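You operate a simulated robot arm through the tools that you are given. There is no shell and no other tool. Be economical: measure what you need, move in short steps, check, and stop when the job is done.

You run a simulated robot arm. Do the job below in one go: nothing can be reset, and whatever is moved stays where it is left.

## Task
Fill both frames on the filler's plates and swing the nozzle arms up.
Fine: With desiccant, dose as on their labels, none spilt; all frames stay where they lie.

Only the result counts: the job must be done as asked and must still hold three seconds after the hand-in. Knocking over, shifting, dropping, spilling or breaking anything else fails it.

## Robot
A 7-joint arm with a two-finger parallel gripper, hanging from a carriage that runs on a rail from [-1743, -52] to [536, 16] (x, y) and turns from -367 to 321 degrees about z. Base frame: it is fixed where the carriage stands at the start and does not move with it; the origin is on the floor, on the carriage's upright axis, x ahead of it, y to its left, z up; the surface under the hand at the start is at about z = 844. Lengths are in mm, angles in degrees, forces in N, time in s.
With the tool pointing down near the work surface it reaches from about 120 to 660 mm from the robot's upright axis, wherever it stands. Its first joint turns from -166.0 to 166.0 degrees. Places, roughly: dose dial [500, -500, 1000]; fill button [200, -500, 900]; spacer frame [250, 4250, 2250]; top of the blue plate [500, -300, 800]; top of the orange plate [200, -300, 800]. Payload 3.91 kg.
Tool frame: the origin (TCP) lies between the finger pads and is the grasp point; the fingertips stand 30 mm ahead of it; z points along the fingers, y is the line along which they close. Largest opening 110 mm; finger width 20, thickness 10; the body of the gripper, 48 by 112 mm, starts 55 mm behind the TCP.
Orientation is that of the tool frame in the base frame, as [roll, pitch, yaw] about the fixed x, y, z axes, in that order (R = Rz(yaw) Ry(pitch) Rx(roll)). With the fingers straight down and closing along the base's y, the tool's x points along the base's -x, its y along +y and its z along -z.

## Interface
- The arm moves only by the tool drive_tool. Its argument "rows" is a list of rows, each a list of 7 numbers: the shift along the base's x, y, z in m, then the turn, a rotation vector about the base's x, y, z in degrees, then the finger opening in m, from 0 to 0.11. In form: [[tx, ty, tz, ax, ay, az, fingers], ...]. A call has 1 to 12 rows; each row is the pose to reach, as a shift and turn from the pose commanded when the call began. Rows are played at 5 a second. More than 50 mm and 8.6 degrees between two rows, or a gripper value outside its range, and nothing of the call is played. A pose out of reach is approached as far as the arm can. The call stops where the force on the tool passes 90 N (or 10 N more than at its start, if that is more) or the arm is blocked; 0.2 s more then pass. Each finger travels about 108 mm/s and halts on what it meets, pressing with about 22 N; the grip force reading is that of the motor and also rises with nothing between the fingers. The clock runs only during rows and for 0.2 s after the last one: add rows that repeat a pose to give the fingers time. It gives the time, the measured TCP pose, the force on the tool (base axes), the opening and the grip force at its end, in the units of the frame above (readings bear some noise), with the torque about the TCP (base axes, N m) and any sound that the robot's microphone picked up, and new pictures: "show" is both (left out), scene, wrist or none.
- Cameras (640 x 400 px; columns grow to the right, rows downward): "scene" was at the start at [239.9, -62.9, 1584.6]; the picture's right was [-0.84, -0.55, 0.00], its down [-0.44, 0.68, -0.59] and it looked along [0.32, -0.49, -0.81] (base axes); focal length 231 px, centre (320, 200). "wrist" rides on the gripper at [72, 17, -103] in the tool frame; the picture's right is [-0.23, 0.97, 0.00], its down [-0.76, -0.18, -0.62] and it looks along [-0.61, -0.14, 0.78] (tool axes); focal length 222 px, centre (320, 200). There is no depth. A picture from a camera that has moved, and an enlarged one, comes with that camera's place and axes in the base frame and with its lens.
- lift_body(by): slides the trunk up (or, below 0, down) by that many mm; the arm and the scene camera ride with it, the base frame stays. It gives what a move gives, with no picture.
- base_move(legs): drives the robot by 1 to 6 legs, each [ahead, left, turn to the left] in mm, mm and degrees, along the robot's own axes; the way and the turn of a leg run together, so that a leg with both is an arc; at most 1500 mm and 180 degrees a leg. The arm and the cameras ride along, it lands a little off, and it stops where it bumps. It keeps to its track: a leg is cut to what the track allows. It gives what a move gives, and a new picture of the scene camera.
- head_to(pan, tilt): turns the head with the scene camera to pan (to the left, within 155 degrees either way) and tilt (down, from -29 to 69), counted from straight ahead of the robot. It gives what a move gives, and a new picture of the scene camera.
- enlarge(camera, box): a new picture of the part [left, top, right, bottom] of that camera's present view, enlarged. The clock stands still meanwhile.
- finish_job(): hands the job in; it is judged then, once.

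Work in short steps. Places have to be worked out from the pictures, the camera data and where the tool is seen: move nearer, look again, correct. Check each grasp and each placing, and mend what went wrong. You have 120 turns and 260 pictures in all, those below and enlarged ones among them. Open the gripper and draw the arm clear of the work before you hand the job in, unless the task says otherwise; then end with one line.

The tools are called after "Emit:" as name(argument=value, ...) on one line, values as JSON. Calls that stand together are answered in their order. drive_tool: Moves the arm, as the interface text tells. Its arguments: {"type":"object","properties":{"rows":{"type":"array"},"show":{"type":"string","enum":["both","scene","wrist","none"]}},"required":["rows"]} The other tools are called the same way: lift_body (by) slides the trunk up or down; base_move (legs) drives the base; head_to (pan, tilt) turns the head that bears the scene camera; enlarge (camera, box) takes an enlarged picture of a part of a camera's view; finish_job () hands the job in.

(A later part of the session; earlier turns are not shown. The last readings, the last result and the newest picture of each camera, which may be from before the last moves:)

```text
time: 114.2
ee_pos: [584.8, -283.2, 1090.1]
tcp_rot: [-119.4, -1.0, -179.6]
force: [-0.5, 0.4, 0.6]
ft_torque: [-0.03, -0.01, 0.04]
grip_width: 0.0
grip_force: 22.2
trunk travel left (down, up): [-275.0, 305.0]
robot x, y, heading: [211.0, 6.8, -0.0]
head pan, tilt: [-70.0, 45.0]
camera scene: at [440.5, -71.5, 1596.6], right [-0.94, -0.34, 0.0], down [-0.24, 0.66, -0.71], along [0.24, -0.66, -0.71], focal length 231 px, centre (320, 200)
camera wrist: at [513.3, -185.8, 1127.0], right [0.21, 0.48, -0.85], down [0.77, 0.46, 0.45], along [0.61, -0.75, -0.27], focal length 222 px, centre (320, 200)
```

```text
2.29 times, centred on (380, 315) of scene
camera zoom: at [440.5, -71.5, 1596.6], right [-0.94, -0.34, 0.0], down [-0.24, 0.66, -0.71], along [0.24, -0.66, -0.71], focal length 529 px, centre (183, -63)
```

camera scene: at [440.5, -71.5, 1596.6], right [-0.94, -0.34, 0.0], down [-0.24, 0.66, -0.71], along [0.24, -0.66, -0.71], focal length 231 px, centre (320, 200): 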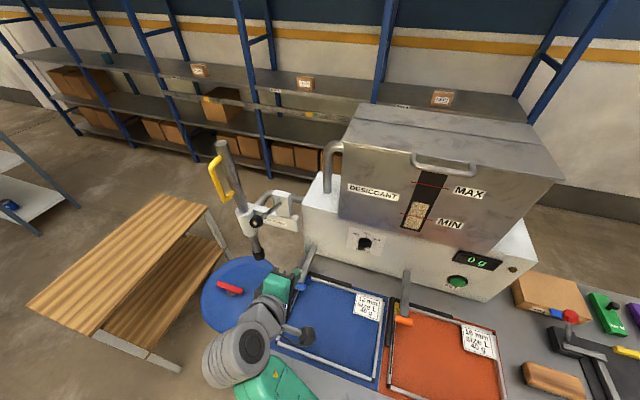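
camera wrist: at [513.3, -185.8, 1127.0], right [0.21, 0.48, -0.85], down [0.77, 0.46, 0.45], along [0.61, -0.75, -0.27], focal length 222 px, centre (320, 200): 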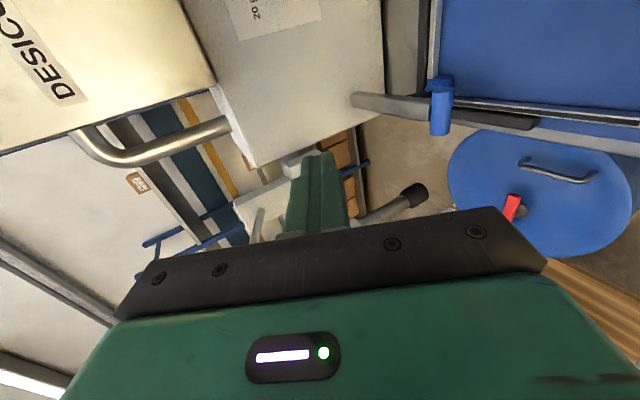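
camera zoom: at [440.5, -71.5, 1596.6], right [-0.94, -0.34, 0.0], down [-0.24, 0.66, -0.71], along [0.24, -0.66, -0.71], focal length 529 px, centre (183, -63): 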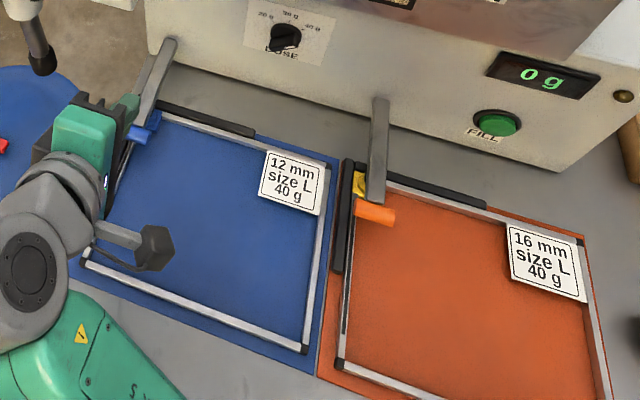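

Both arms are down and both frames sit in their corners. I drive to the FILL button.

Emit:
base_move(legs=[[-425, 0, 0]])

Emit:
drive_tool(rows=[[0, 0, -0.02, 0, 0, 0, 0.0], [0, 0, -0.02, 0, 0, 0, 0.0]], show="wrist")

Emit:
enlarge(camera="wrist", box=[280, 0, 640, 230])

```text
time: 116.8
ee_pos: [160.0, -295.8, 1089.6]
tcp_rot: [-119.5, -1.0, -179.6]
force: [0.4, 0.5, -0.3]
ft_torque: [-0.01, -0.03, -0.01]
grip_width: 0.0
grip_force: 22.0
trunk travel left (down, up): [-275.0, 305.0]
robot x, y, heading: [-211.5, -7.6, 0.0]
head pan, tilt: [-70.0, 45.0]
camera scene: at [16.4, -84.1, 1596.6], right [-0.94, -0.34, 0.0], down [-0.24, 0.66, -0.71], along [0.24, -0.66, -0.71], focal length 231 px, centre (320, 200)
```

scene: 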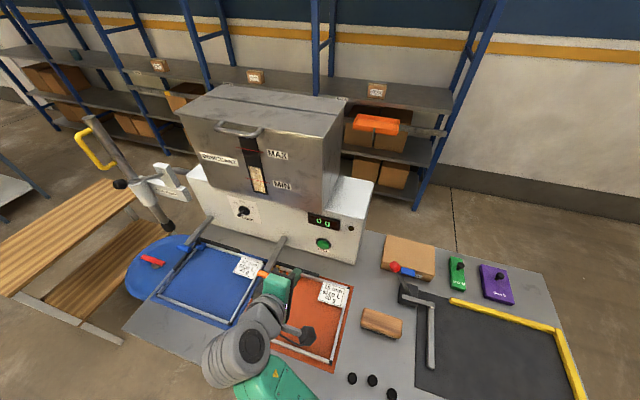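

```text
time: 117.5
ee_pos: [160.0, -296.0, 1070.5]
tcp_rot: [-119.4, -1.0, -179.8]
force: [-0.5, -0.6, -1.2]
ft_torque: [0.01, -0.02, 0.01]
grip_width: 0.0
grip_force: 21.9
trunk travel left (down, up): [-275.0, 305.0]
robot x, y, heading: [-216.3, -7.6, 0.1]
head pan, tilt: [-70.0, 45.0]
camera wrist: at [89.2, -198.6, 1107.2], right [0.21, 0.48, -0.85], down [0.77, 0.46, 0.45], along [0.61, -0.75, -0.27], focal length 222 px, centre (320, 200)
```

wrist: 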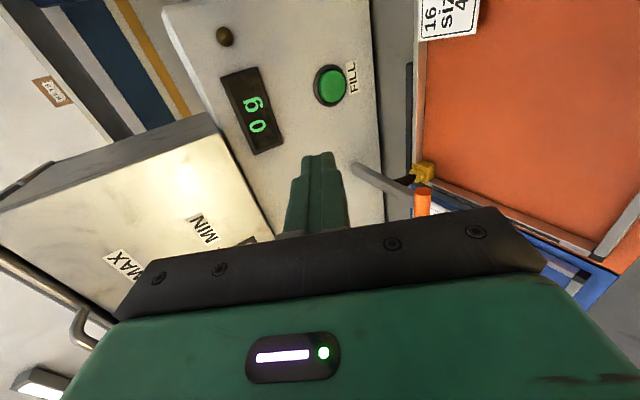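

```text
1.74 times, centred on (460, 115) of wrist
camera zoom: at [89.2, -198.6, 1107.2], right [0.21, 0.48, -0.85], down [0.77, 0.46, 0.45], along [0.61, -0.75, -0.27], focal length 386 px, centre (76, 348)
```

zoom: 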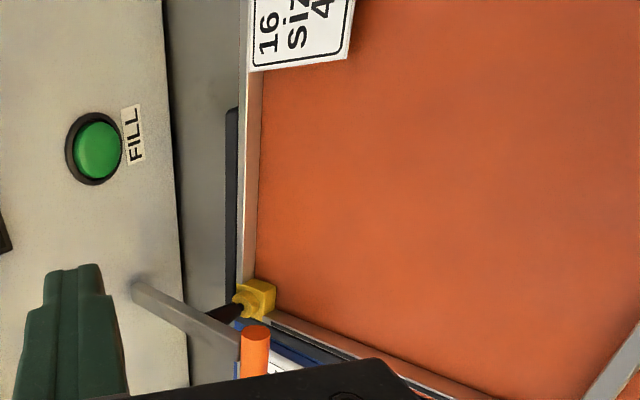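

Let me verify the orange nozzle in its key more closely, and the button position.

Emit:
enlarge(camera="wrist", box=[380, 140, 460, 220])

Emit:
enlarge(camera="scene", box=[160, 225, 300, 310])

```text
5.00 times, centred on (420, 180) of wrist
camera zoom: at [89.2, -198.6, 1107.2], right [0.21, 0.48, -0.85], down [0.77, 0.46, 0.45], along [0.61, -0.75, -0.27], focal length 1111 px, centre (-180, 300)
```

zoom: 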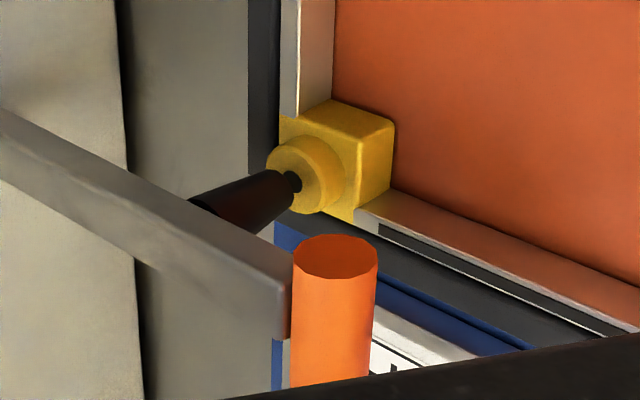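

```text
4.57 times, centred on (230, 268) of scene
camera zoom: at [16.3, -84.0, 1596.6], right [-0.94, -0.34, 0.0], down [-0.24, 0.66, -0.71], along [0.24, -0.66, -0.71], focal length 1058 px, centre (731, -109)
```

zoom: 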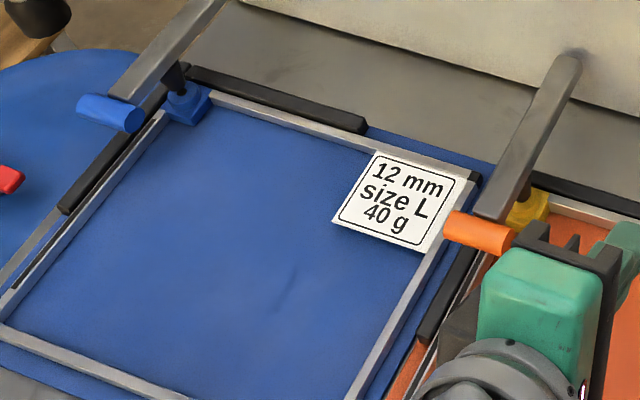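

Emit:
enlarge(camera="wrist", box=[404, 158, 440, 186])

Emit:
enlarge(camera="scene", box=[180, 228, 220, 258])

Emit:
enlarge(camera="scene", box=[255, 250, 295, 280])

```text
14.29 times, centred on (422, 172) of wrist
camera zoom: at [89.2, -198.6, 1107.2], right [0.21, 0.48, -0.85], down [0.77, 0.46, 0.45], along [0.61, -0.75, -0.27], focal length 3173 px, centre (-1137, 600)
```

zoom: 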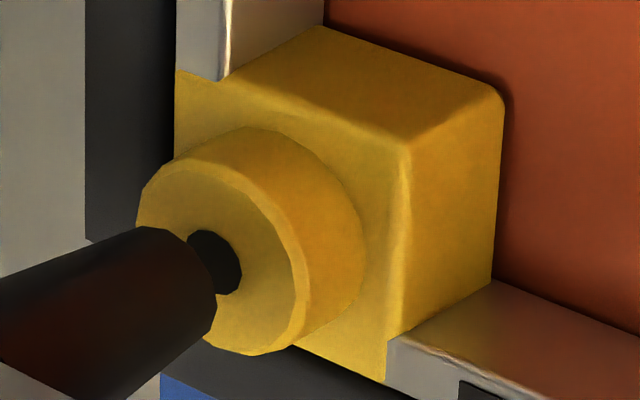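

```text
13.33 times, centred on (200, 243) of scene
camera zoom: at [16.3, -84.0, 1596.6], right [-0.94, -0.34, 0.0], down [-0.24, 0.66, -0.71], along [0.24, -0.66, -0.71], focal length 3086 px, centre (1920, -373)
```

zoom: 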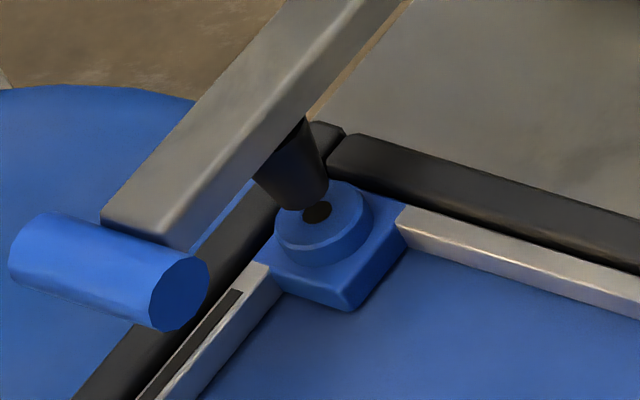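

```text
13.33 times, centred on (275, 265) of scene
camera zoom: at [16.3, -84.0, 1596.6], right [-0.94, -0.34, 0.0], down [-0.24, 0.66, -0.71], along [0.24, -0.66, -0.71], focal length 3086 px, centre (920, -667)
```

zoom: 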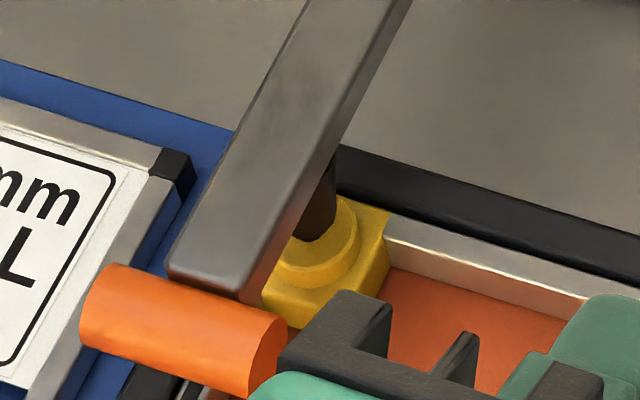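

Close-up shows the orange nozzle on its key, but the blue nozzle still hovers several mm above (handle z≈915 rather than 905). I go back and press the blue handle down more slowly.

Emit:
base_move(legs=[[425, 0, 0]])

Emit:
drive_tool(rows=[[0.01, -0.01, -0.02, 0, 0, 0, 0.0], [0.02, -0.02, -0.05, 0, 0, 0, 0.0], [0.027, -0.03, -0.08, 0, 0, 0, 0.0], [0.027, -0.03, -0.095, 0, 0, 0, 0.0], [0.027, -0.03, -0.105, 0, 0, 0, 0.0], [0.027, -0.03, -0.105, 0, 0, 0, 0.0]], show="wrist")

Emit:
enlarge(camera="scene", box=[240, 230, 400, 330])

```text
time: 120.1
ee_pos: [586.8, -282.7, 1071.1]
tcp_rot: [-119.6, -1.0, -179.7]
force: [-0.4, 0.1, 0.1]
ft_torque: [-0.01, 0.0, -0.02]
grip_width: 0.0
grip_force: 22.3
trunk travel left (down, up): [-275.0, 305.0]
robot x, y, heading: [217.3, 5.5, -0.1]
head pan, tilt: [-70.0, 45.0]
camera scene: at [443.1, -71.2, 1596.6], right [-0.94, -0.34, 0.0], down [-0.24, 0.66, -0.71], along [0.24, -0.66, -0.71], focal length 231 px, centre (320, 200)
```

scene: 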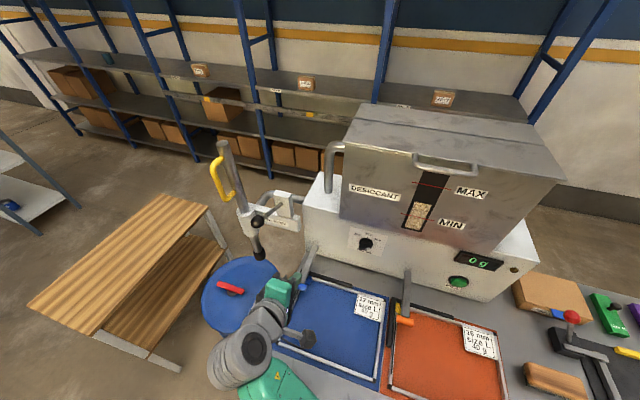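

```text
time: 121.5
ee_pos: [615.5, -312.8, 965.3]
tcp_rot: [-119.5, -0.9, -179.7]
force: [-0.8, -0.3, -0.3]
ft_torque: [0.0, 0.03, -0.05]
grip_width: 0.2
grip_force: 22.0
trunk travel left (down, up): [-275.0, 305.0]
robot x, y, heading: [216.0, 6.3, 0.0]
head pan, tilt: [-70.0, 45.0]
camera wrist: at [543.4, -216.0, 1002.1], right [0.21, 0.48, -0.85], down [0.77, 0.46, 0.45], along [0.61, -0.75, -0.27], focal length 222 px, centre (320, 200)
```

wrist: 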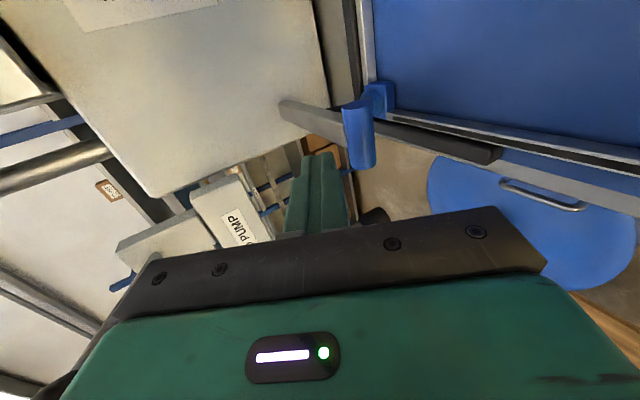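

```text
4.00 times, centred on (320, 280) of scene
camera zoom: at [443.1, -71.2, 1596.6], right [-0.94, -0.34, 0.0], down [-0.24, 0.66, -0.71], along [0.24, -0.66, -0.71], focal length 926 px, centre (320, -120)
```

zoom: 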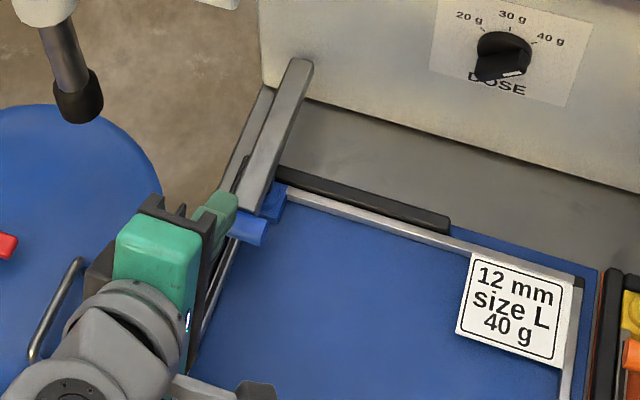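

The fingertip is above the handle (614,-347,913). I press down slowly in small steps.

Emit:
drive_tool(rows=[[-0.002, -0.008, -0.006, 0, 0, 0, 0.0], [-0.002, -0.008, -0.012, 0, 0, 0, 0.0], [-0.002, -0.008, -0.015, 0, 0, 0, 0.0], [-0.002, -0.008, -0.017, 0, 0, 0, 0.0], [-0.002, -0.008, -0.019, 0, 0, 0, 0.0], [-0.002, -0.008, -0.021, 0, 0, 0, 0.0], [-0.002, -0.008, -0.023, 0, 0, 0, 0.0], [-0.002, -0.008, -0.025, 0, 0, 0, 0.0], [-0.002, -0.008, -0.027, 0, 0, 0, 0.0], [-0.002, -0.008, -0.027, 0, 0, 0, 0.0]], show="wrist")

Emit:
enlarge(camera="wrist", box=[280, 60, 430, 180])

```text
time: 123.7
ee_pos: [612.5, -321.9, 944.6]
tcp_rot: [-118.9, -0.8, -179.8]
force: [-19.7, 18.8, 72.9]
ft_torque: [-1.14, 0.38, -0.44]
grip_width: 0.0
grip_force: 21.9
trunk travel left (down, up): [-275.0, 305.0]
robot x, y, heading: [218.5, 6.6, 0.4]
head pan, tilt: [-70.0, 45.0]
camera wrist: at [542.0, -224.2, 979.5], right [0.21, 0.47, -0.86], down [0.77, 0.46, 0.45], along [0.61, -0.75, -0.26], focal length 222 px, centre (320, 200)
```

wrist: 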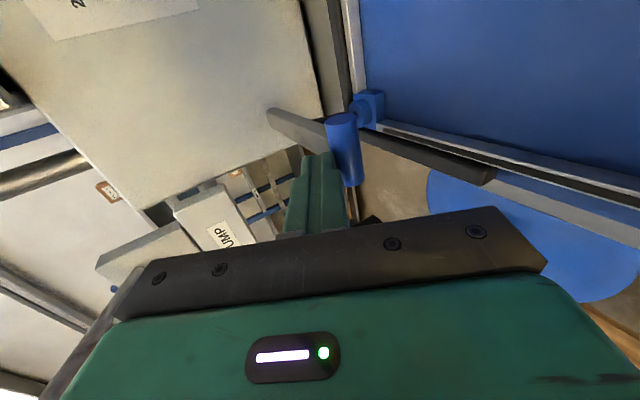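

```text
3.33 times, centred on (355, 120) of wrist
camera zoom: at [542.0, -224.2, 979.5], right [0.21, 0.47, -0.86], down [0.77, 0.46, 0.45], along [0.61, -0.75, -0.26], focal length 740 px, centre (203, 467)
```

zoom: 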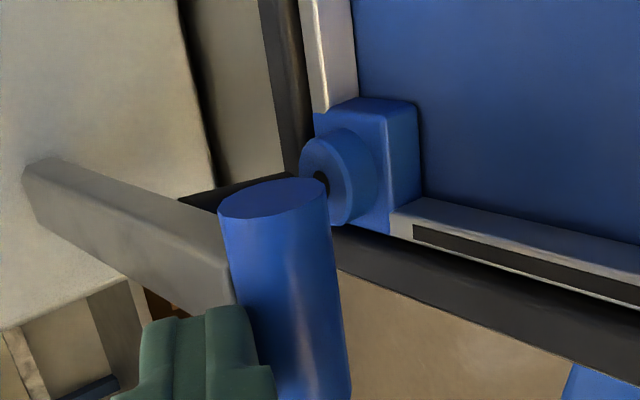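

73 N with no further travel: the blue arm is at its end stop; the small gap is just because the 12 mm frame is thinner. I retreat and go to the FILL button.

Emit:
drive_tool(rows=[[0, 0.01, 0.03, 0, 0, 0, 0.0], [-0.01, 0.03, 0.07, 0, 0, 0, 0.0], [-0.03, 0.04, 0.11, 0, 0, 0, 0.0], [-0.03, 0.04, 0.14, 0, 0, 0, 0.0]], show="none")

Emit:
base_move(legs=[[-425, 0, 0]])

```text
time: 124.7
ee_pos: [582.2, -281.9, 1078.9]
tcp_rot: [-119.5, -1.1, -179.8]
force: [0.6, 0.0, -0.3]
ft_torque: [-0.01, -0.01, 0.01]
grip_width: 0.0
grip_force: 22.4
trunk travel left (down, up): [-275.0, 305.0]
robot x, y, heading: [216.0, 6.7, 0.2]
head pan, tilt: [-70.0, 45.0]
```

```text
time: 127.3
ee_pos: [158.3, -297.1, 1078.8]
tcp_rot: [-119.6, -1.0, -179.9]
force: [-0.1, 0.1, -0.3]
ft_torque: [0.0, -0.01, -0.01]
grip_width: 0.1
grip_force: 22.7
trunk travel left (down, up): [-275.0, 305.0]
robot x, y, heading: [-206.8, -2.6, -0.3]
head pan, tilt: [-70.0, 45.0]
camera scene: at [19.9, -84.7, 1596.6], right [-0.94, -0.34, 0.0], down [-0.24, 0.67, -0.71], along [0.24, -0.67, -0.71], focal length 231 px, centre (320, 200)
```

scene: 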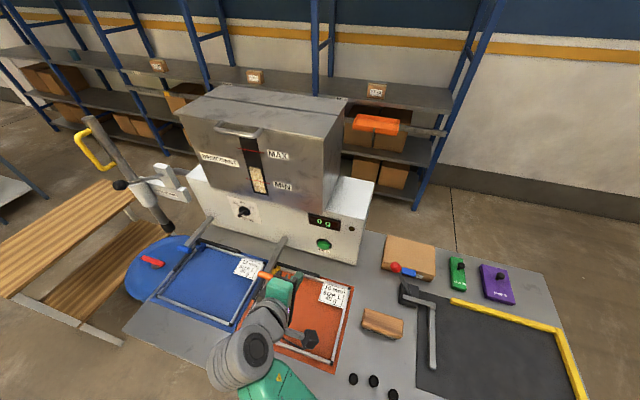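

Button estimated at (161,-512,929). I approach its front to TCP (161,-445,945).

Emit:
drive_tool(rows=[[0.001, -0.03, -0.03, 0, 0, 0, 0.0], [0.002, -0.06, -0.06, 0, 0, 0, 0.0], [0.003, -0.09, -0.09, 0, 0, 0, 0.0], [0.003, -0.12, -0.12, 0, 0, 0, 0.0], [0.003, -0.148, -0.134, 0, 0, 0, 0.0], [0.003, -0.148, -0.134, 0, 0, 0, 0.0]], show="both")

Emit:
enlarge(camera="wrist", box=[240, 60, 420, 200])

Emit:
enlarge(camera="scene", box=[270, 200, 370, 290])

```text
time: 128.7
ee_pos: [161.4, -445.3, 944.0]
tcp_rot: [-119.5, -1.0, -179.8]
force: [0.0, 0.6, 0.0]
ft_torque: [0.03, 0.0, -0.02]
grip_width: 0.0
grip_force: 22.1
trunk travel left (down, up): [-275.0, 305.0]
robot x, y, heading: [-208.5, -6.5, -0.0]
head pan, tilt: [-70.0, 45.0]
camera scene: at [19.9, -84.8, 1596.6], right [-0.94, -0.34, 0.0], down [-0.24, 0.66, -0.71], along [0.24, -0.67, -0.71], focal length 231 px, centre (320, 200)
camera wrist: at [91.2, -346.9, 981.5], right [0.21, 0.48, -0.85], down [0.77, 0.46, 0.45], along [0.6, -0.75, -0.27], focal length 222 px, centre (320, 200)
```

scene: 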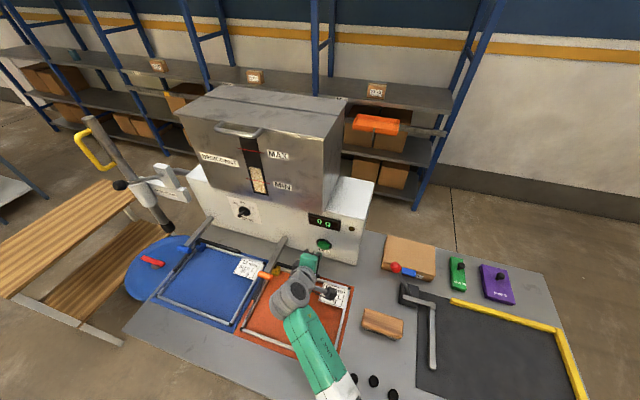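
wrist: 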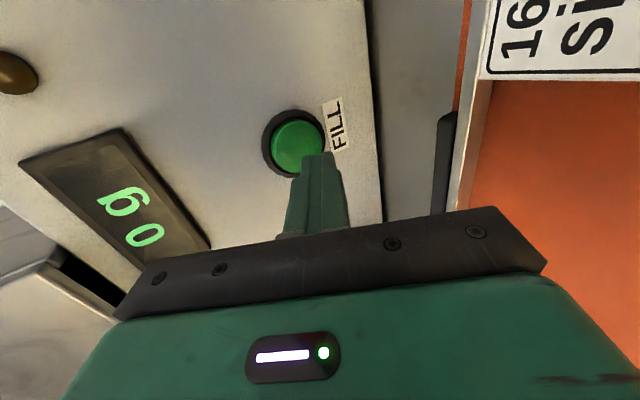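

```text
2.86 times, centred on (330, 130) of wrist
camera zoom: at [91.2, -346.9, 981.5], right [0.21, 0.48, -0.85], down [0.77, 0.46, 0.45], along [0.6, -0.75, -0.27], focal length 635 px, centre (291, 400)
```

zoom: 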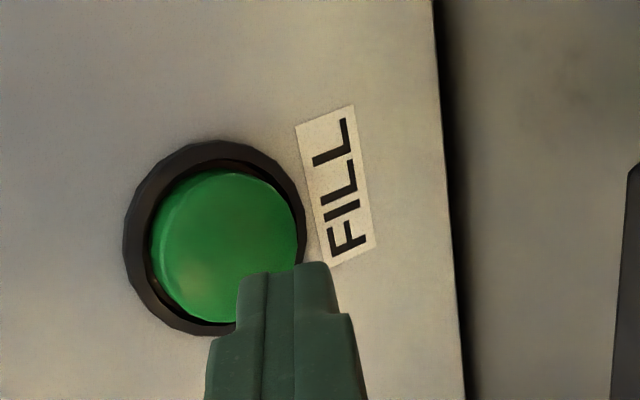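

```text
4.44 times, centred on (320, 245) of scene
camera zoom: at [19.9, -84.8, 1596.6], right [-0.94, -0.34, 0.0], down [-0.24, 0.66, -0.71], along [0.24, -0.67, -0.71], focal length 1028 px, centre (320, 0)
```

zoom: 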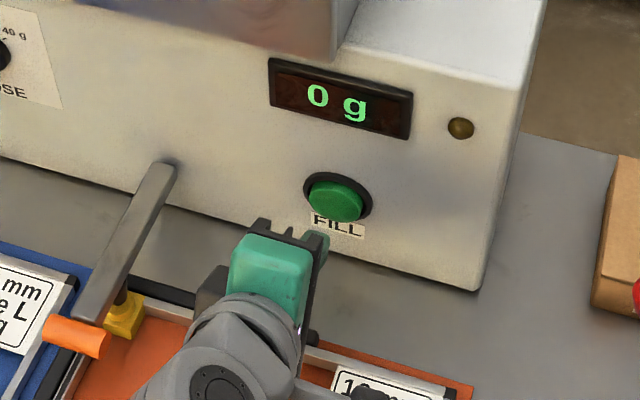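

Button centre confirmed (162,-512,929), tip aligned. I press once and pull back.

Emit:
drive_tool(rows=[[0, -0.015, 0, 0, 0, 0, 0.0], [0, -0.03, 0, 0, 0, 0, 0.0], [0, -0.036, 0, 0, 0, 0, 0.0], [0, -0.039, 0, 0, 0, 0, 0.0], [0, -0.042, 0, 0, 0, 0, 0.0], [0, -0.044, 0, 0, 0, 0, 0.0]], show="wrist")

```text
time: 130.1
ee_pos: [162.7, -483.2, 944.0]
tcp_rot: [-119.6, -1.0, -179.7]
force: [-0.3, 25.1, 5.4]
ft_torque: [0.01, 0.02, -0.03]
grip_width: 0.1
grip_force: 22.4
trunk travel left (down, up): [-275.0, 305.0]
robot x, y, heading: [-209.8, -6.9, -0.2]
head pan, tilt: [-70.0, 45.0]
heard: click
camera wrist: at [91.6, -385.6, 980.6], right [0.21, 0.48, -0.85], down [0.77, 0.46, 0.45], along [0.61, -0.75, -0.28], focal length 222 px, centre (320, 200)
```

wrist: 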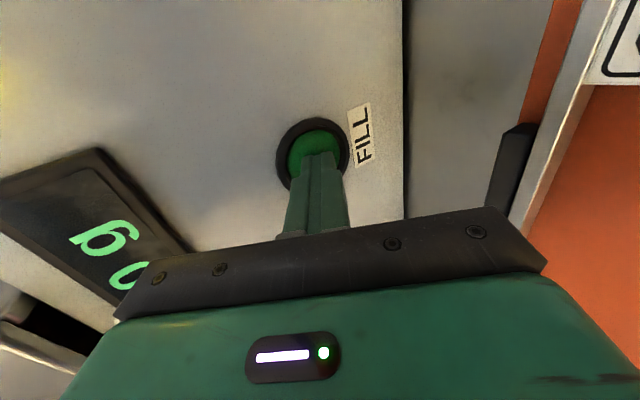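

A click was heard: the button is pressed. I release straight back and watch the display.

Emit:
drive_tool(rows=[[0, 0.015, 0, 0, 0, 0, 0.0], [0, 0.04, 0, 0, 0, 0, 0.0], [0, 0.04, 0, 0, 0, 0, 0.0], [0, 0.04, 0, 0, 0, 0, 0.0]], show="scene")

Emit:
enlarge(camera="scene", box=[230, 120, 370, 290])

Emit:
enlarge(camera="scene", box=[150, 225, 310, 310])

```text
time: 131.1
ee_pos: [160.9, -448.9, 944.9]
tcp_rot: [-119.5, -1.0, -179.9]
force: [-0.1, -1.1, -0.2]
ft_torque: [-0.03, 0.0, -0.01]
grip_width: 0.0
grip_force: 21.9
trunk travel left (down, up): [-275.0, 305.0]
robot x, y, heading: [-203.8, -5.9, 0.0]
head pan, tilt: [-70.0, 45.0]
camera scene: at [19.9, -84.7, 1596.6], right [-0.94, -0.34, 0.0], down [-0.24, 0.67, -0.71], along [0.24, -0.67, -0.71], focal length 231 px, centre (320, 200)
```

scene: 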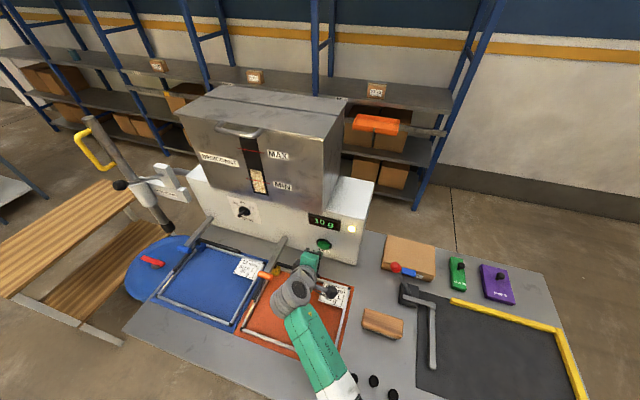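

```text
2.35 times, centred on (300, 205) of scene
camera zoom: at [19.9, -84.7, 1596.6], right [-0.94, -0.34, 0.0], down [-0.24, 0.67, -0.71], along [0.24, -0.67, -0.71], focal length 544 px, centre (367, 188)
```

zoom: 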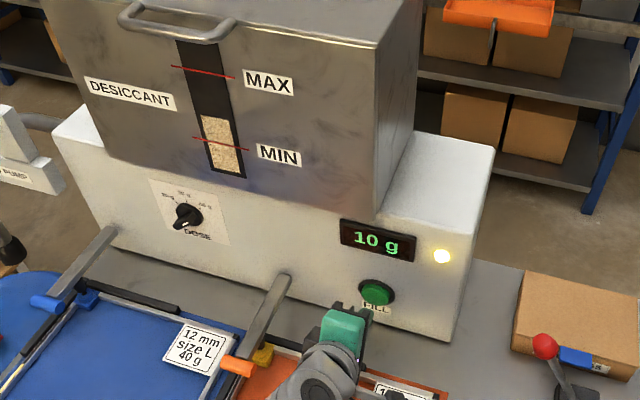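

```text
4.00 times, centred on (230, 268) of scene
camera zoom: at [19.9, -84.7, 1596.6], right [-0.94, -0.34, 0.0], down [-0.24, 0.67, -0.71], along [0.24, -0.67, -0.71], focal length 926 px, centre (680, -70)
```

zoom: 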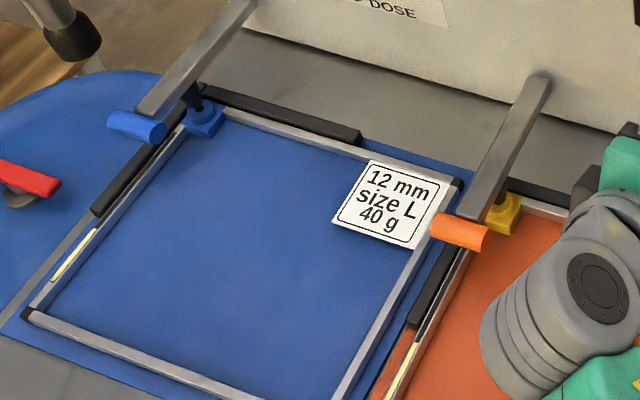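

Filling is running: 10 g, lamp lit, and both frames' sight slots show granules. I wait.

Emit:
drive_tool(rows=[[0, 0.04, 0.01, 0, 0, 0, 0.0], [0, 0.08, 0.04, 0, 0, 0, 0.0], [0, 0.1, 0.08, 0, 0, 0, 0.0], [0, 0.1, 0.08, 0, 0, 0, 0.0], [0, 0.1, 0.08, 0, 0, 0, 0.0], [0, 0.1, 0.08, 0, 0, 0, 0.0], [0, 0.1, 0.08, 0, 0, 0, 0.0], [0, 0.1, 0.08, 0, 0, 0, 0.0], [0, 0.1, 0.08, 0, 0, 0, 0.0], [0, 0.1, 0.08, 0, 0, 0, 0.0], [0, 0.1, 0.08, 0, 0, 0, 0.0]], show="scene")

Emit:
enlarge(camera="scene", box=[150, 120, 370, 330])

```text
time: 133.5
ee_pos: [159.9, -349.1, 1023.8]
tcp_rot: [-119.5, -1.0, -179.9]
force: [-0.8, 0.4, 0.2]
ft_torque: [-0.04, 0.0, 0.01]
grip_width: 0.0
grip_force: 22.1
trunk travel left (down, up): [-275.0, 305.0]
robot x, y, heading: [-209.3, -5.3, 0.1]
head pan, tilt: [-70.0, 45.0]
camera scene: at [19.9, -84.7, 1596.6], right [-0.94, -0.34, 0.0], down [-0.24, 0.67, -0.71], along [0.24, -0.67, -0.71], focal length 231 px, centre (320, 200)
```

scene: 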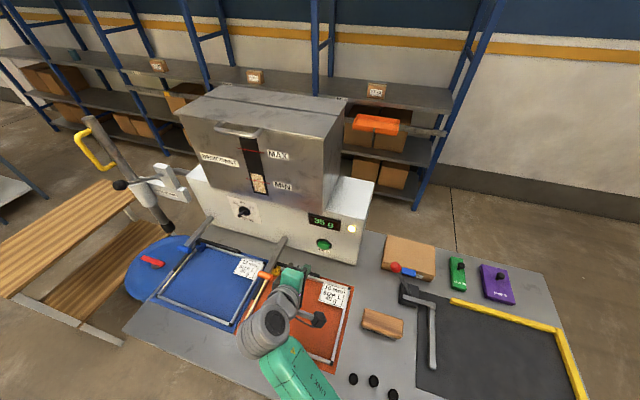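

```text
1.90 times, centred on (260, 225) of scene
camera zoom: at [19.9, -84.7, 1596.6], right [-0.94, -0.34, 0.0], down [-0.24, 0.67, -0.71], along [0.24, -0.67, -0.71], focal length 441 px, centre (434, 152)
```

zoom: 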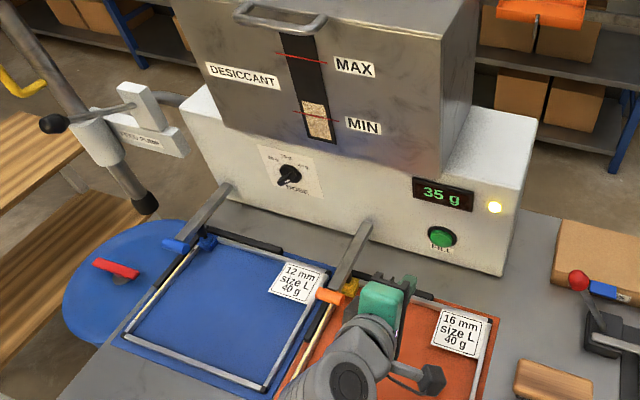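

35 g and still above MIN. A little more waiting.

Emit:
drive_tool(rows=[[0, 0, 0, 0, 0, 0, 0.0], [0, 0, 0, 0, 0, 0, 0.0], [0, 0, 0, 0, 0, 0, 0.0], [0, 0, 0, 0, 0, 0, 0.0], [0, 0, 0, 0, 0, 0, 0.0], [0, 0, 0, 0, 0, 0, 0.0], [0, 0, 0, 0, 0, 0, 0.0], [0, 0, 0, 0, 0, 0, 0.0], [0, 0, 0, 0, 0, 0, 0.0], [0, 0, 0, 0, 0, 0, 0.0]], show="none")

Emit:
enlarge(camera="scene", box=[150, 120, 370, 330])

Emit:
enlarge(camera="scene", box=[150, 225, 310, 345])

```text
time: 135.7
ee_pos: [161.3, -349.9, 1024.5]
tcp_rot: [-119.5, -1.0, -179.9]
force: [0.1, -0.7, -0.7]
ft_torque: [-0.01, -0.01, -0.01]
grip_width: 0.0
grip_force: 21.3
trunk travel left (down, up): [-275.0, 305.0]
robot x, y, heading: [-206.8, -5.6, 0.1]
head pan, tilt: [-70.0, 45.0]
```

```text
1.90 times, centred on (260, 225) of scene
camera zoom: at [19.9, -84.7, 1596.6], right [-0.94, -0.34, 0.0], down [-0.24, 0.67, -0.71], along [0.24, -0.67, -0.71], focal length 441 px, centre (434, 152)
```

zoom: 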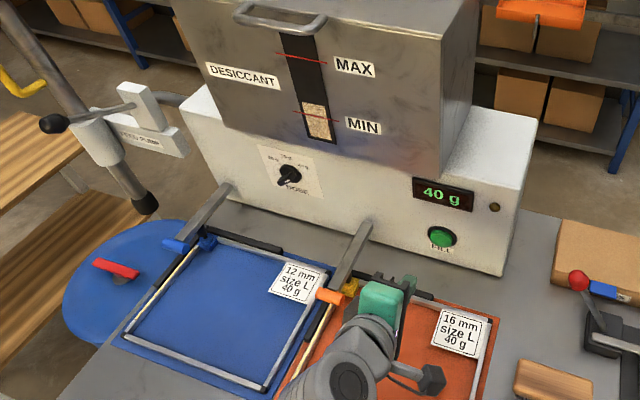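

```text
3.33 times, centred on (230, 285) of scene
camera zoom: at [19.9, -84.7, 1596.6], right [-0.94, -0.34, 0.0], down [-0.24, 0.67, -0.71], along [0.24, -0.67, -0.71], focal length 771 px, centre (620, -83)
```

zoom: 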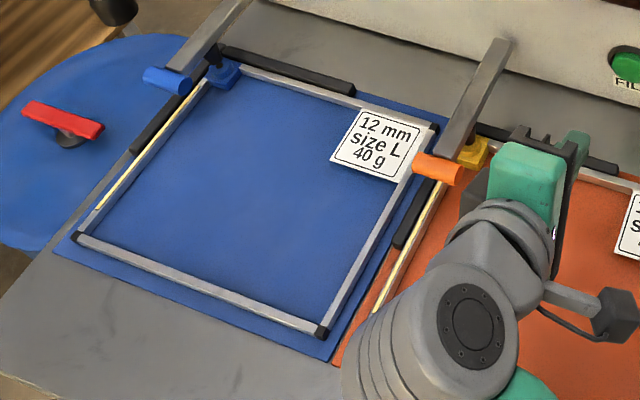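

40 g reached, lamp off, no spill. Now raise the arms: orange first. I drive +107 mm and set up in front of the handle's inner end with fingers closing vertically.

Emit:
base_move(legs=[[107, 0, 0]])

Emit:
drive_tool(rows=[[0.005, 0.03, -0.01, 0, 0, 0, 0.02], [0.01, 0.057, -0.02, 0, 0, 0, 0.036], [0.013, 0.057, -0.05, 0, 0, 0, 0.036], [0.013, 0.057, -0.08, 0, 0, 0, 0.036], [0.013, 0.057, -0.08, 0, 0, 0, 0.036]], show="both")

Emit:
enlarge(camera="wrist", box=[220, 60, 460, 240])

```text
time: 136.8
ee_pos: [266.8, -345.9, 1024.5]
tcp_rot: [-119.5, -1.1, -179.8]
force: [0.4, 0.6, 0.4]
ft_torque: [0.01, -0.03, -0.03]
grip_width: 0.0
grip_force: 21.8
trunk travel left (down, up): [-275.0, 305.0]
robot x, y, heading: [-100.7, -4.4, -0.3]
head pan, tilt: [-70.0, 45.0]
camera scene: at [125.8, -81.6, 1596.6], right [-0.94, -0.34, 0.0], down [-0.24, 0.67, -0.71], along [0.24, -0.67, -0.71], focal length 231 px, centre (320, 200)
```

scene: 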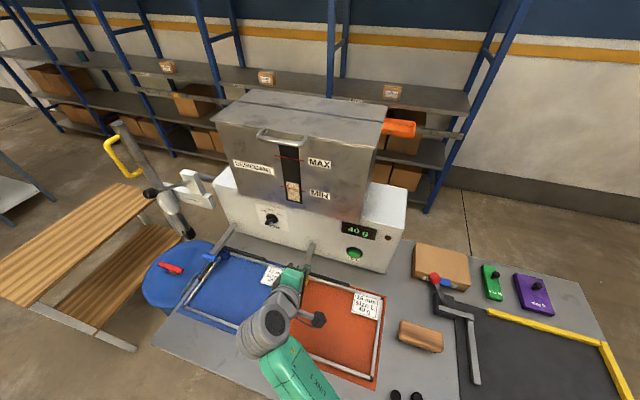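

```text
time: 138.1
ee_pos: [280.7, -287.0, 943.7]
tcp_rot: [-119.5, -1.0, -179.9]
force: [0.1, -0.6, -0.3]
ft_torque: [-0.01, 0.01, 0.0]
grip_width: 36.0
grip_force: 0.0
trunk travel left (down, up): [-275.0, 305.0]
robot x, y, heading: [-104.5, -3.1, -0.1]
head pan, tilt: [-70.0, 45.0]
camera scene: at [125.7, -81.6, 1596.6], right [-0.94, -0.34, 0.0], down [-0.24, 0.67, -0.71], along [0.24, -0.67, -0.71], focal length 231 px, centre (320, 200)
camera wrist: at [209.3, -190.4, 980.9], right [0.21, 0.48, -0.85], down [0.77, 0.46, 0.45], along [0.6, -0.75, -0.27], focal length 222 px, centre (320, 200)
```

scene: 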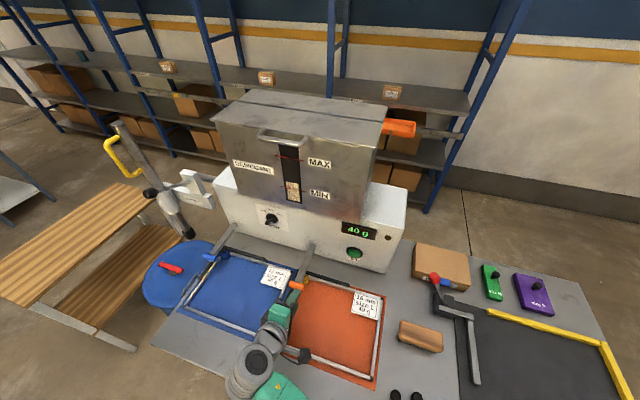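
wrist: 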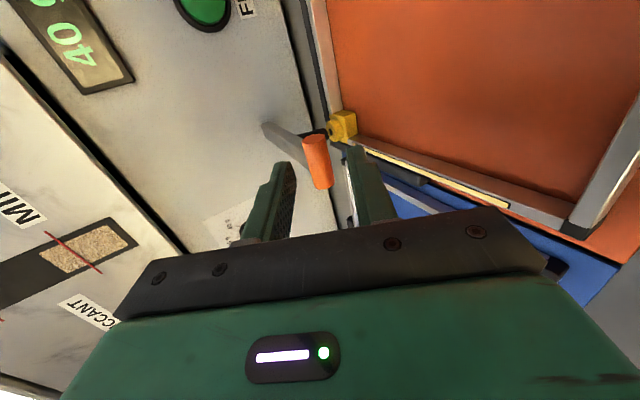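

```text
2.22 times, centred on (340, 150) of wrist
camera zoom: at [209.3, -190.4, 980.9], right [0.21, 0.48, -0.85], down [0.77, 0.46, 0.45], along [0.6, -0.75, -0.27], focal length 494 px, centre (276, 311)
```

zoom: 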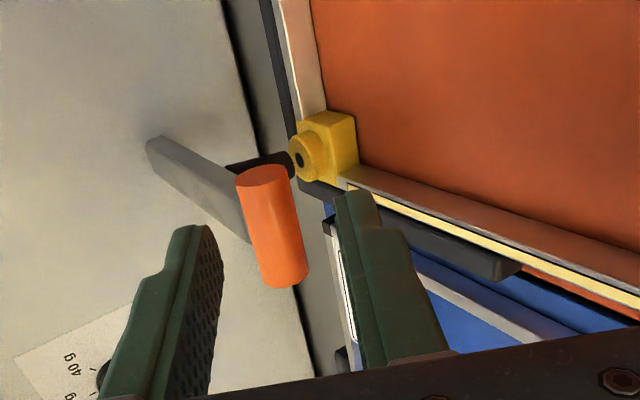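

Handle measured at ≈(301,-351,912). I advance along the axis and close on its inner end.

Emit:
drive_tool(rows=[[0, -0.015, -0.003, 0, 0, 0, 0.036], [0, -0.035, -0.014, 0, 0, 0, 0.036], [0, -0.0535, -0.0255, 0, 0, 0, 0.036], [0, -0.0535, -0.0255, 0, 0, 0, 0.036]], show="wrist")

Emit:
enlarge(camera="wrist", box=[220, 60, 460, 240])

```text
time: 139.1
ee_pos: [280.9, -341.8, 920.6]
tcp_rot: [-119.4, -1.0, -179.9]
force: [0.1, 2.4, 9.6]
ft_torque: [-0.37, -0.11, 0.11]
grip_width: 39.2
grip_force: 3.5
trunk travel left (down, up): [-275.0, 305.0]
robot x, y, heading: [-102.2, -2.2, -0.2]
head pan, tilt: [-70.0, 45.0]
camera wrist: at [210.4, -244.7, 956.6], right [0.21, 0.48, -0.85], down [0.77, 0.46, 0.45], along [0.6, -0.75, -0.27], focal length 222 px, centre (320, 200)
```

wrist: 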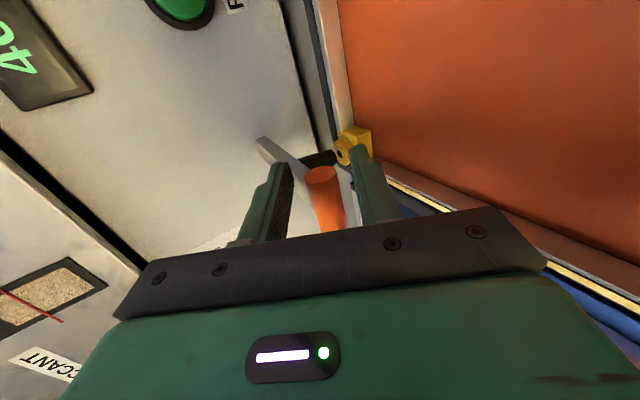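

```text
2.22 times, centred on (340, 150) of wrist
camera zoom: at [210.4, -244.7, 956.6], right [0.21, 0.48, -0.85], down [0.77, 0.46, 0.45], along [0.6, -0.75, -0.27], focal length 494 px, centre (276, 311)
```

zoom: 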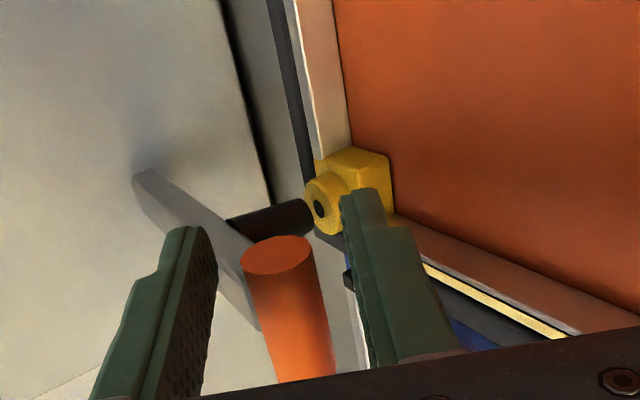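

Upper finger touches the handle lightly (+9.6 N); I close the grip, which will center it.

Emit:
drive_tool(rows=[[0, 0, 0.003, 0, 0, 0, 0.03], [0, 0, 0.004, 0, 0, 0, 0.0], [0, 0, 0.004, 0, 0, 0, 0.0]], show="wrist")

```text
time: 139.8
ee_pos: [280.1, -344.1, 925.5]
tcp_rot: [-119.4, -0.9, -180.0]
force: [3.7, -5.3, 10.0]
ft_torque: [-1.39, -0.41, -0.26]
grip_width: 29.3
grip_force: 45.1
trunk travel left (down, up): [-275.0, 305.0]
robot x, y, heading: [-101.3, -4.9, -0.2]
head pan, tilt: [-70.0, 45.0]
camera wrist: at [210.2, -246.2, 960.8], right [0.21, 0.48, -0.85], down [0.77, 0.46, 0.45], along [0.6, -0.75, -0.27], focal length 222 px, centre (320, 200)
```

wrist: 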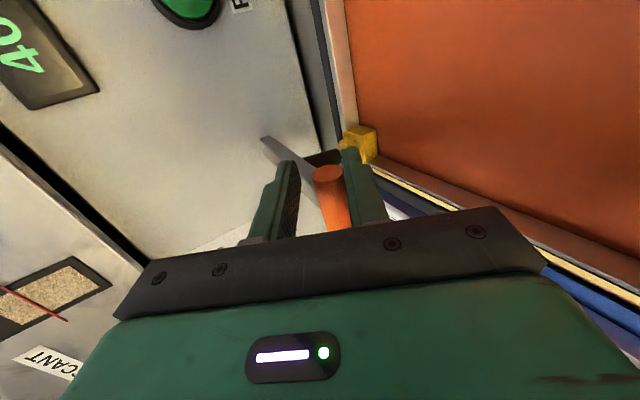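

Caged. I raise along the arc to 48°.

Emit:
drive_tool(rows=[[0, -0.0009, 0.0166, 0, 0, 0, 0.0], [0, -0.0035, 0.0331, 0, 0, 0, 0.0], [0, -0.0078, 0.0491, 0, 0, 0, 0.0], [0, -0.0137, 0.0647, 0, 0, 0, 0.0], [0, -0.0213, 0.0795, 0, 0, 0, 0.0], [0, -0.0304, 0.0935, 0, 0, 0, 0.0], [0, -0.0408, 0.1064, 0, 0, 0, 0.0], [0, -0.0408, 0.1064, 0, 0, 0, 0.0]], show="both")

```text
time: 141.7
ee_pos: [281.6, -383.4, 1031.1]
tcp_rot: [-119.6, -1.0, -179.9]
force: [12.1, -6.6, -15.4]
ft_torque: [0.99, 0.11, 0.38]
grip_width: 22.5
grip_force: 45.3
trunk travel left (down, up): [-275.0, 305.0]
robot x, y, heading: [-104.4, -4.7, -0.1]
head pan, tilt: [-70.0, 45.0]
camera scene: at [126.5, -81.7, 1596.7], right [-0.94, -0.34, 0.0], down [-0.24, 0.67, -0.71], along [0.24, -0.67, -0.71], focal length 231 px, centre (320, 200)
camera wrist: at [210.9, -285.9, 1066.6], right [0.21, 0.48, -0.85], down [0.77, 0.46, 0.45], along [0.6, -0.75, -0.27], focal length 222 px, centre (320, 200)
```

scene: 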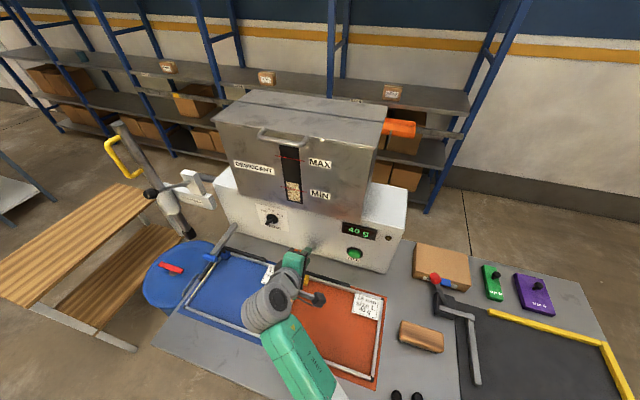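
wrist: 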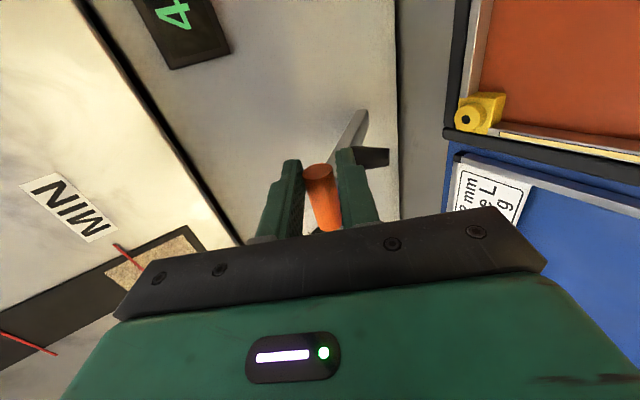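

Continue to the stowed angle, release, and withdraw.

Emit:
drive_tool(rows=[[0, -0.0118, 0.0118, 0, 0, 0, 0.0], [0, -0.0247, 0.0222, 0, 0, 0, 0.0], [0, -0.0387, 0.0313, 0, 0, 0, 0.0], [0, -0.0535, 0.0389, 0, 0, 0, 0.0], [0, -0.0638, 0.043, 0, 0, 0, 0.0], [0, -0.0744, 0.0464, 0, 0, 0, 0.0], [0, -0.078, 0.0475, 0, 0, 0, 0.0], [0, -0.078, 0.0475, 0, 0, 0, 0.0]], show="wrist")

Emit:
drive_tool(rows=[[0, 0, 0, 0, 0, 0, 0.04], [0, 0, 0, 0, 0, 0, 0.045], [0, 0.03, 0.017, 0, 0, 0, 0.045], [0, 0.065, 0.037, 0, 0, 0, 0.045], [0, 0.11, 0.05, 0, 0, 0, 0.045], [0, 0.15, 0.05, 0, 0, 0, 0.04]], show="both")

Emit:
enlarge(camera="scene", box=[180, 190, 400, 380])

```text
time: 143.4
ee_pos: [281.0, -451.1, 1071.9]
tcp_rot: [-120.3, -1.1, -179.6]
force: [11.8, 35.1, -40.5]
ft_torque: [1.35, 0.17, 0.08]
grip_width: 19.3
grip_force: 44.7
trunk travel left (down, up): [-275.0, 305.0]
robot x, y, heading: [-103.8, -3.5, -0.0]
head pan, tilt: [-70.0, 45.0]
camera wrist: at [210.1, -354.5, 1109.7], right [0.21, 0.49, -0.85], down [0.77, 0.45, 0.45], along [0.61, -0.74, -0.28], focal length 222 px, centre (320, 200)
```

wrist: 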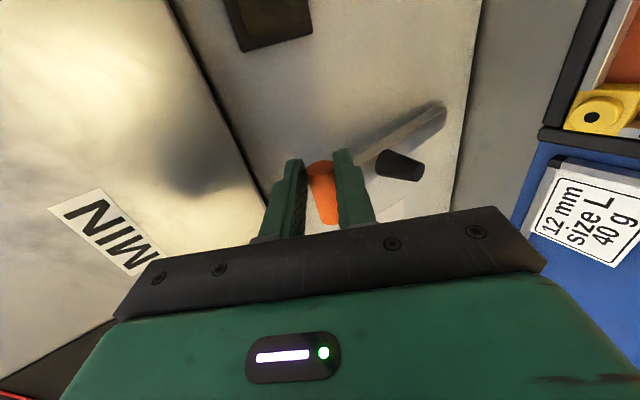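

```text
time: 144.8
ee_pos: [278.9, -310.6, 1127.3]
tcp_rot: [-119.5, -1.0, -180.0]
force: [0.0, -0.3, 0.0]
ft_torque: [0.0, 0.01, 0.0]
grip_width: 39.8
grip_force: 0.0
trunk travel left (down, up): [-275.0, 305.0]
robot x, y, heading: [-100.0, -0.9, -0.0]
head pan, tilt: [-70.0, 45.0]
camera scene: at [125.7, -81.7, 1596.6], right [-0.94, -0.34, 0.0], down [-0.24, 0.67, -0.71], along [0.24, -0.67, -0.71], focal length 231 px, centre (320, 200)
camera wrist: at [208.8, -212.4, 1163.5], right [0.21, 0.48, -0.85], down [0.77, 0.46, 0.45], along [0.6, -0.75, -0.27], focal length 222 px, centre (320, 200)
```

scene: 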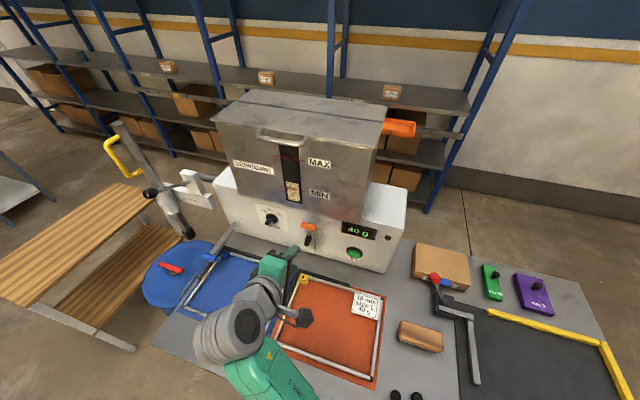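
wrist: 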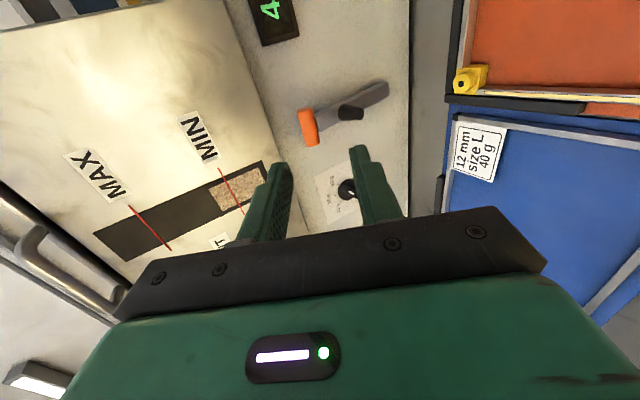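

```text
2.11 times, centred on (290, 285) of scene
camera zoom: at [125.7, -81.7, 1596.6], right [-0.94, -0.34, 0.0], down [-0.24, 0.67, -0.71], along [0.24, -0.67, -0.71], focal length 487 px, centre (383, 21)
```

zoom: 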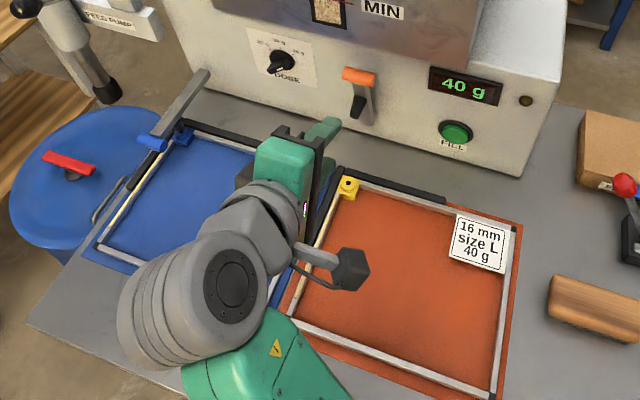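

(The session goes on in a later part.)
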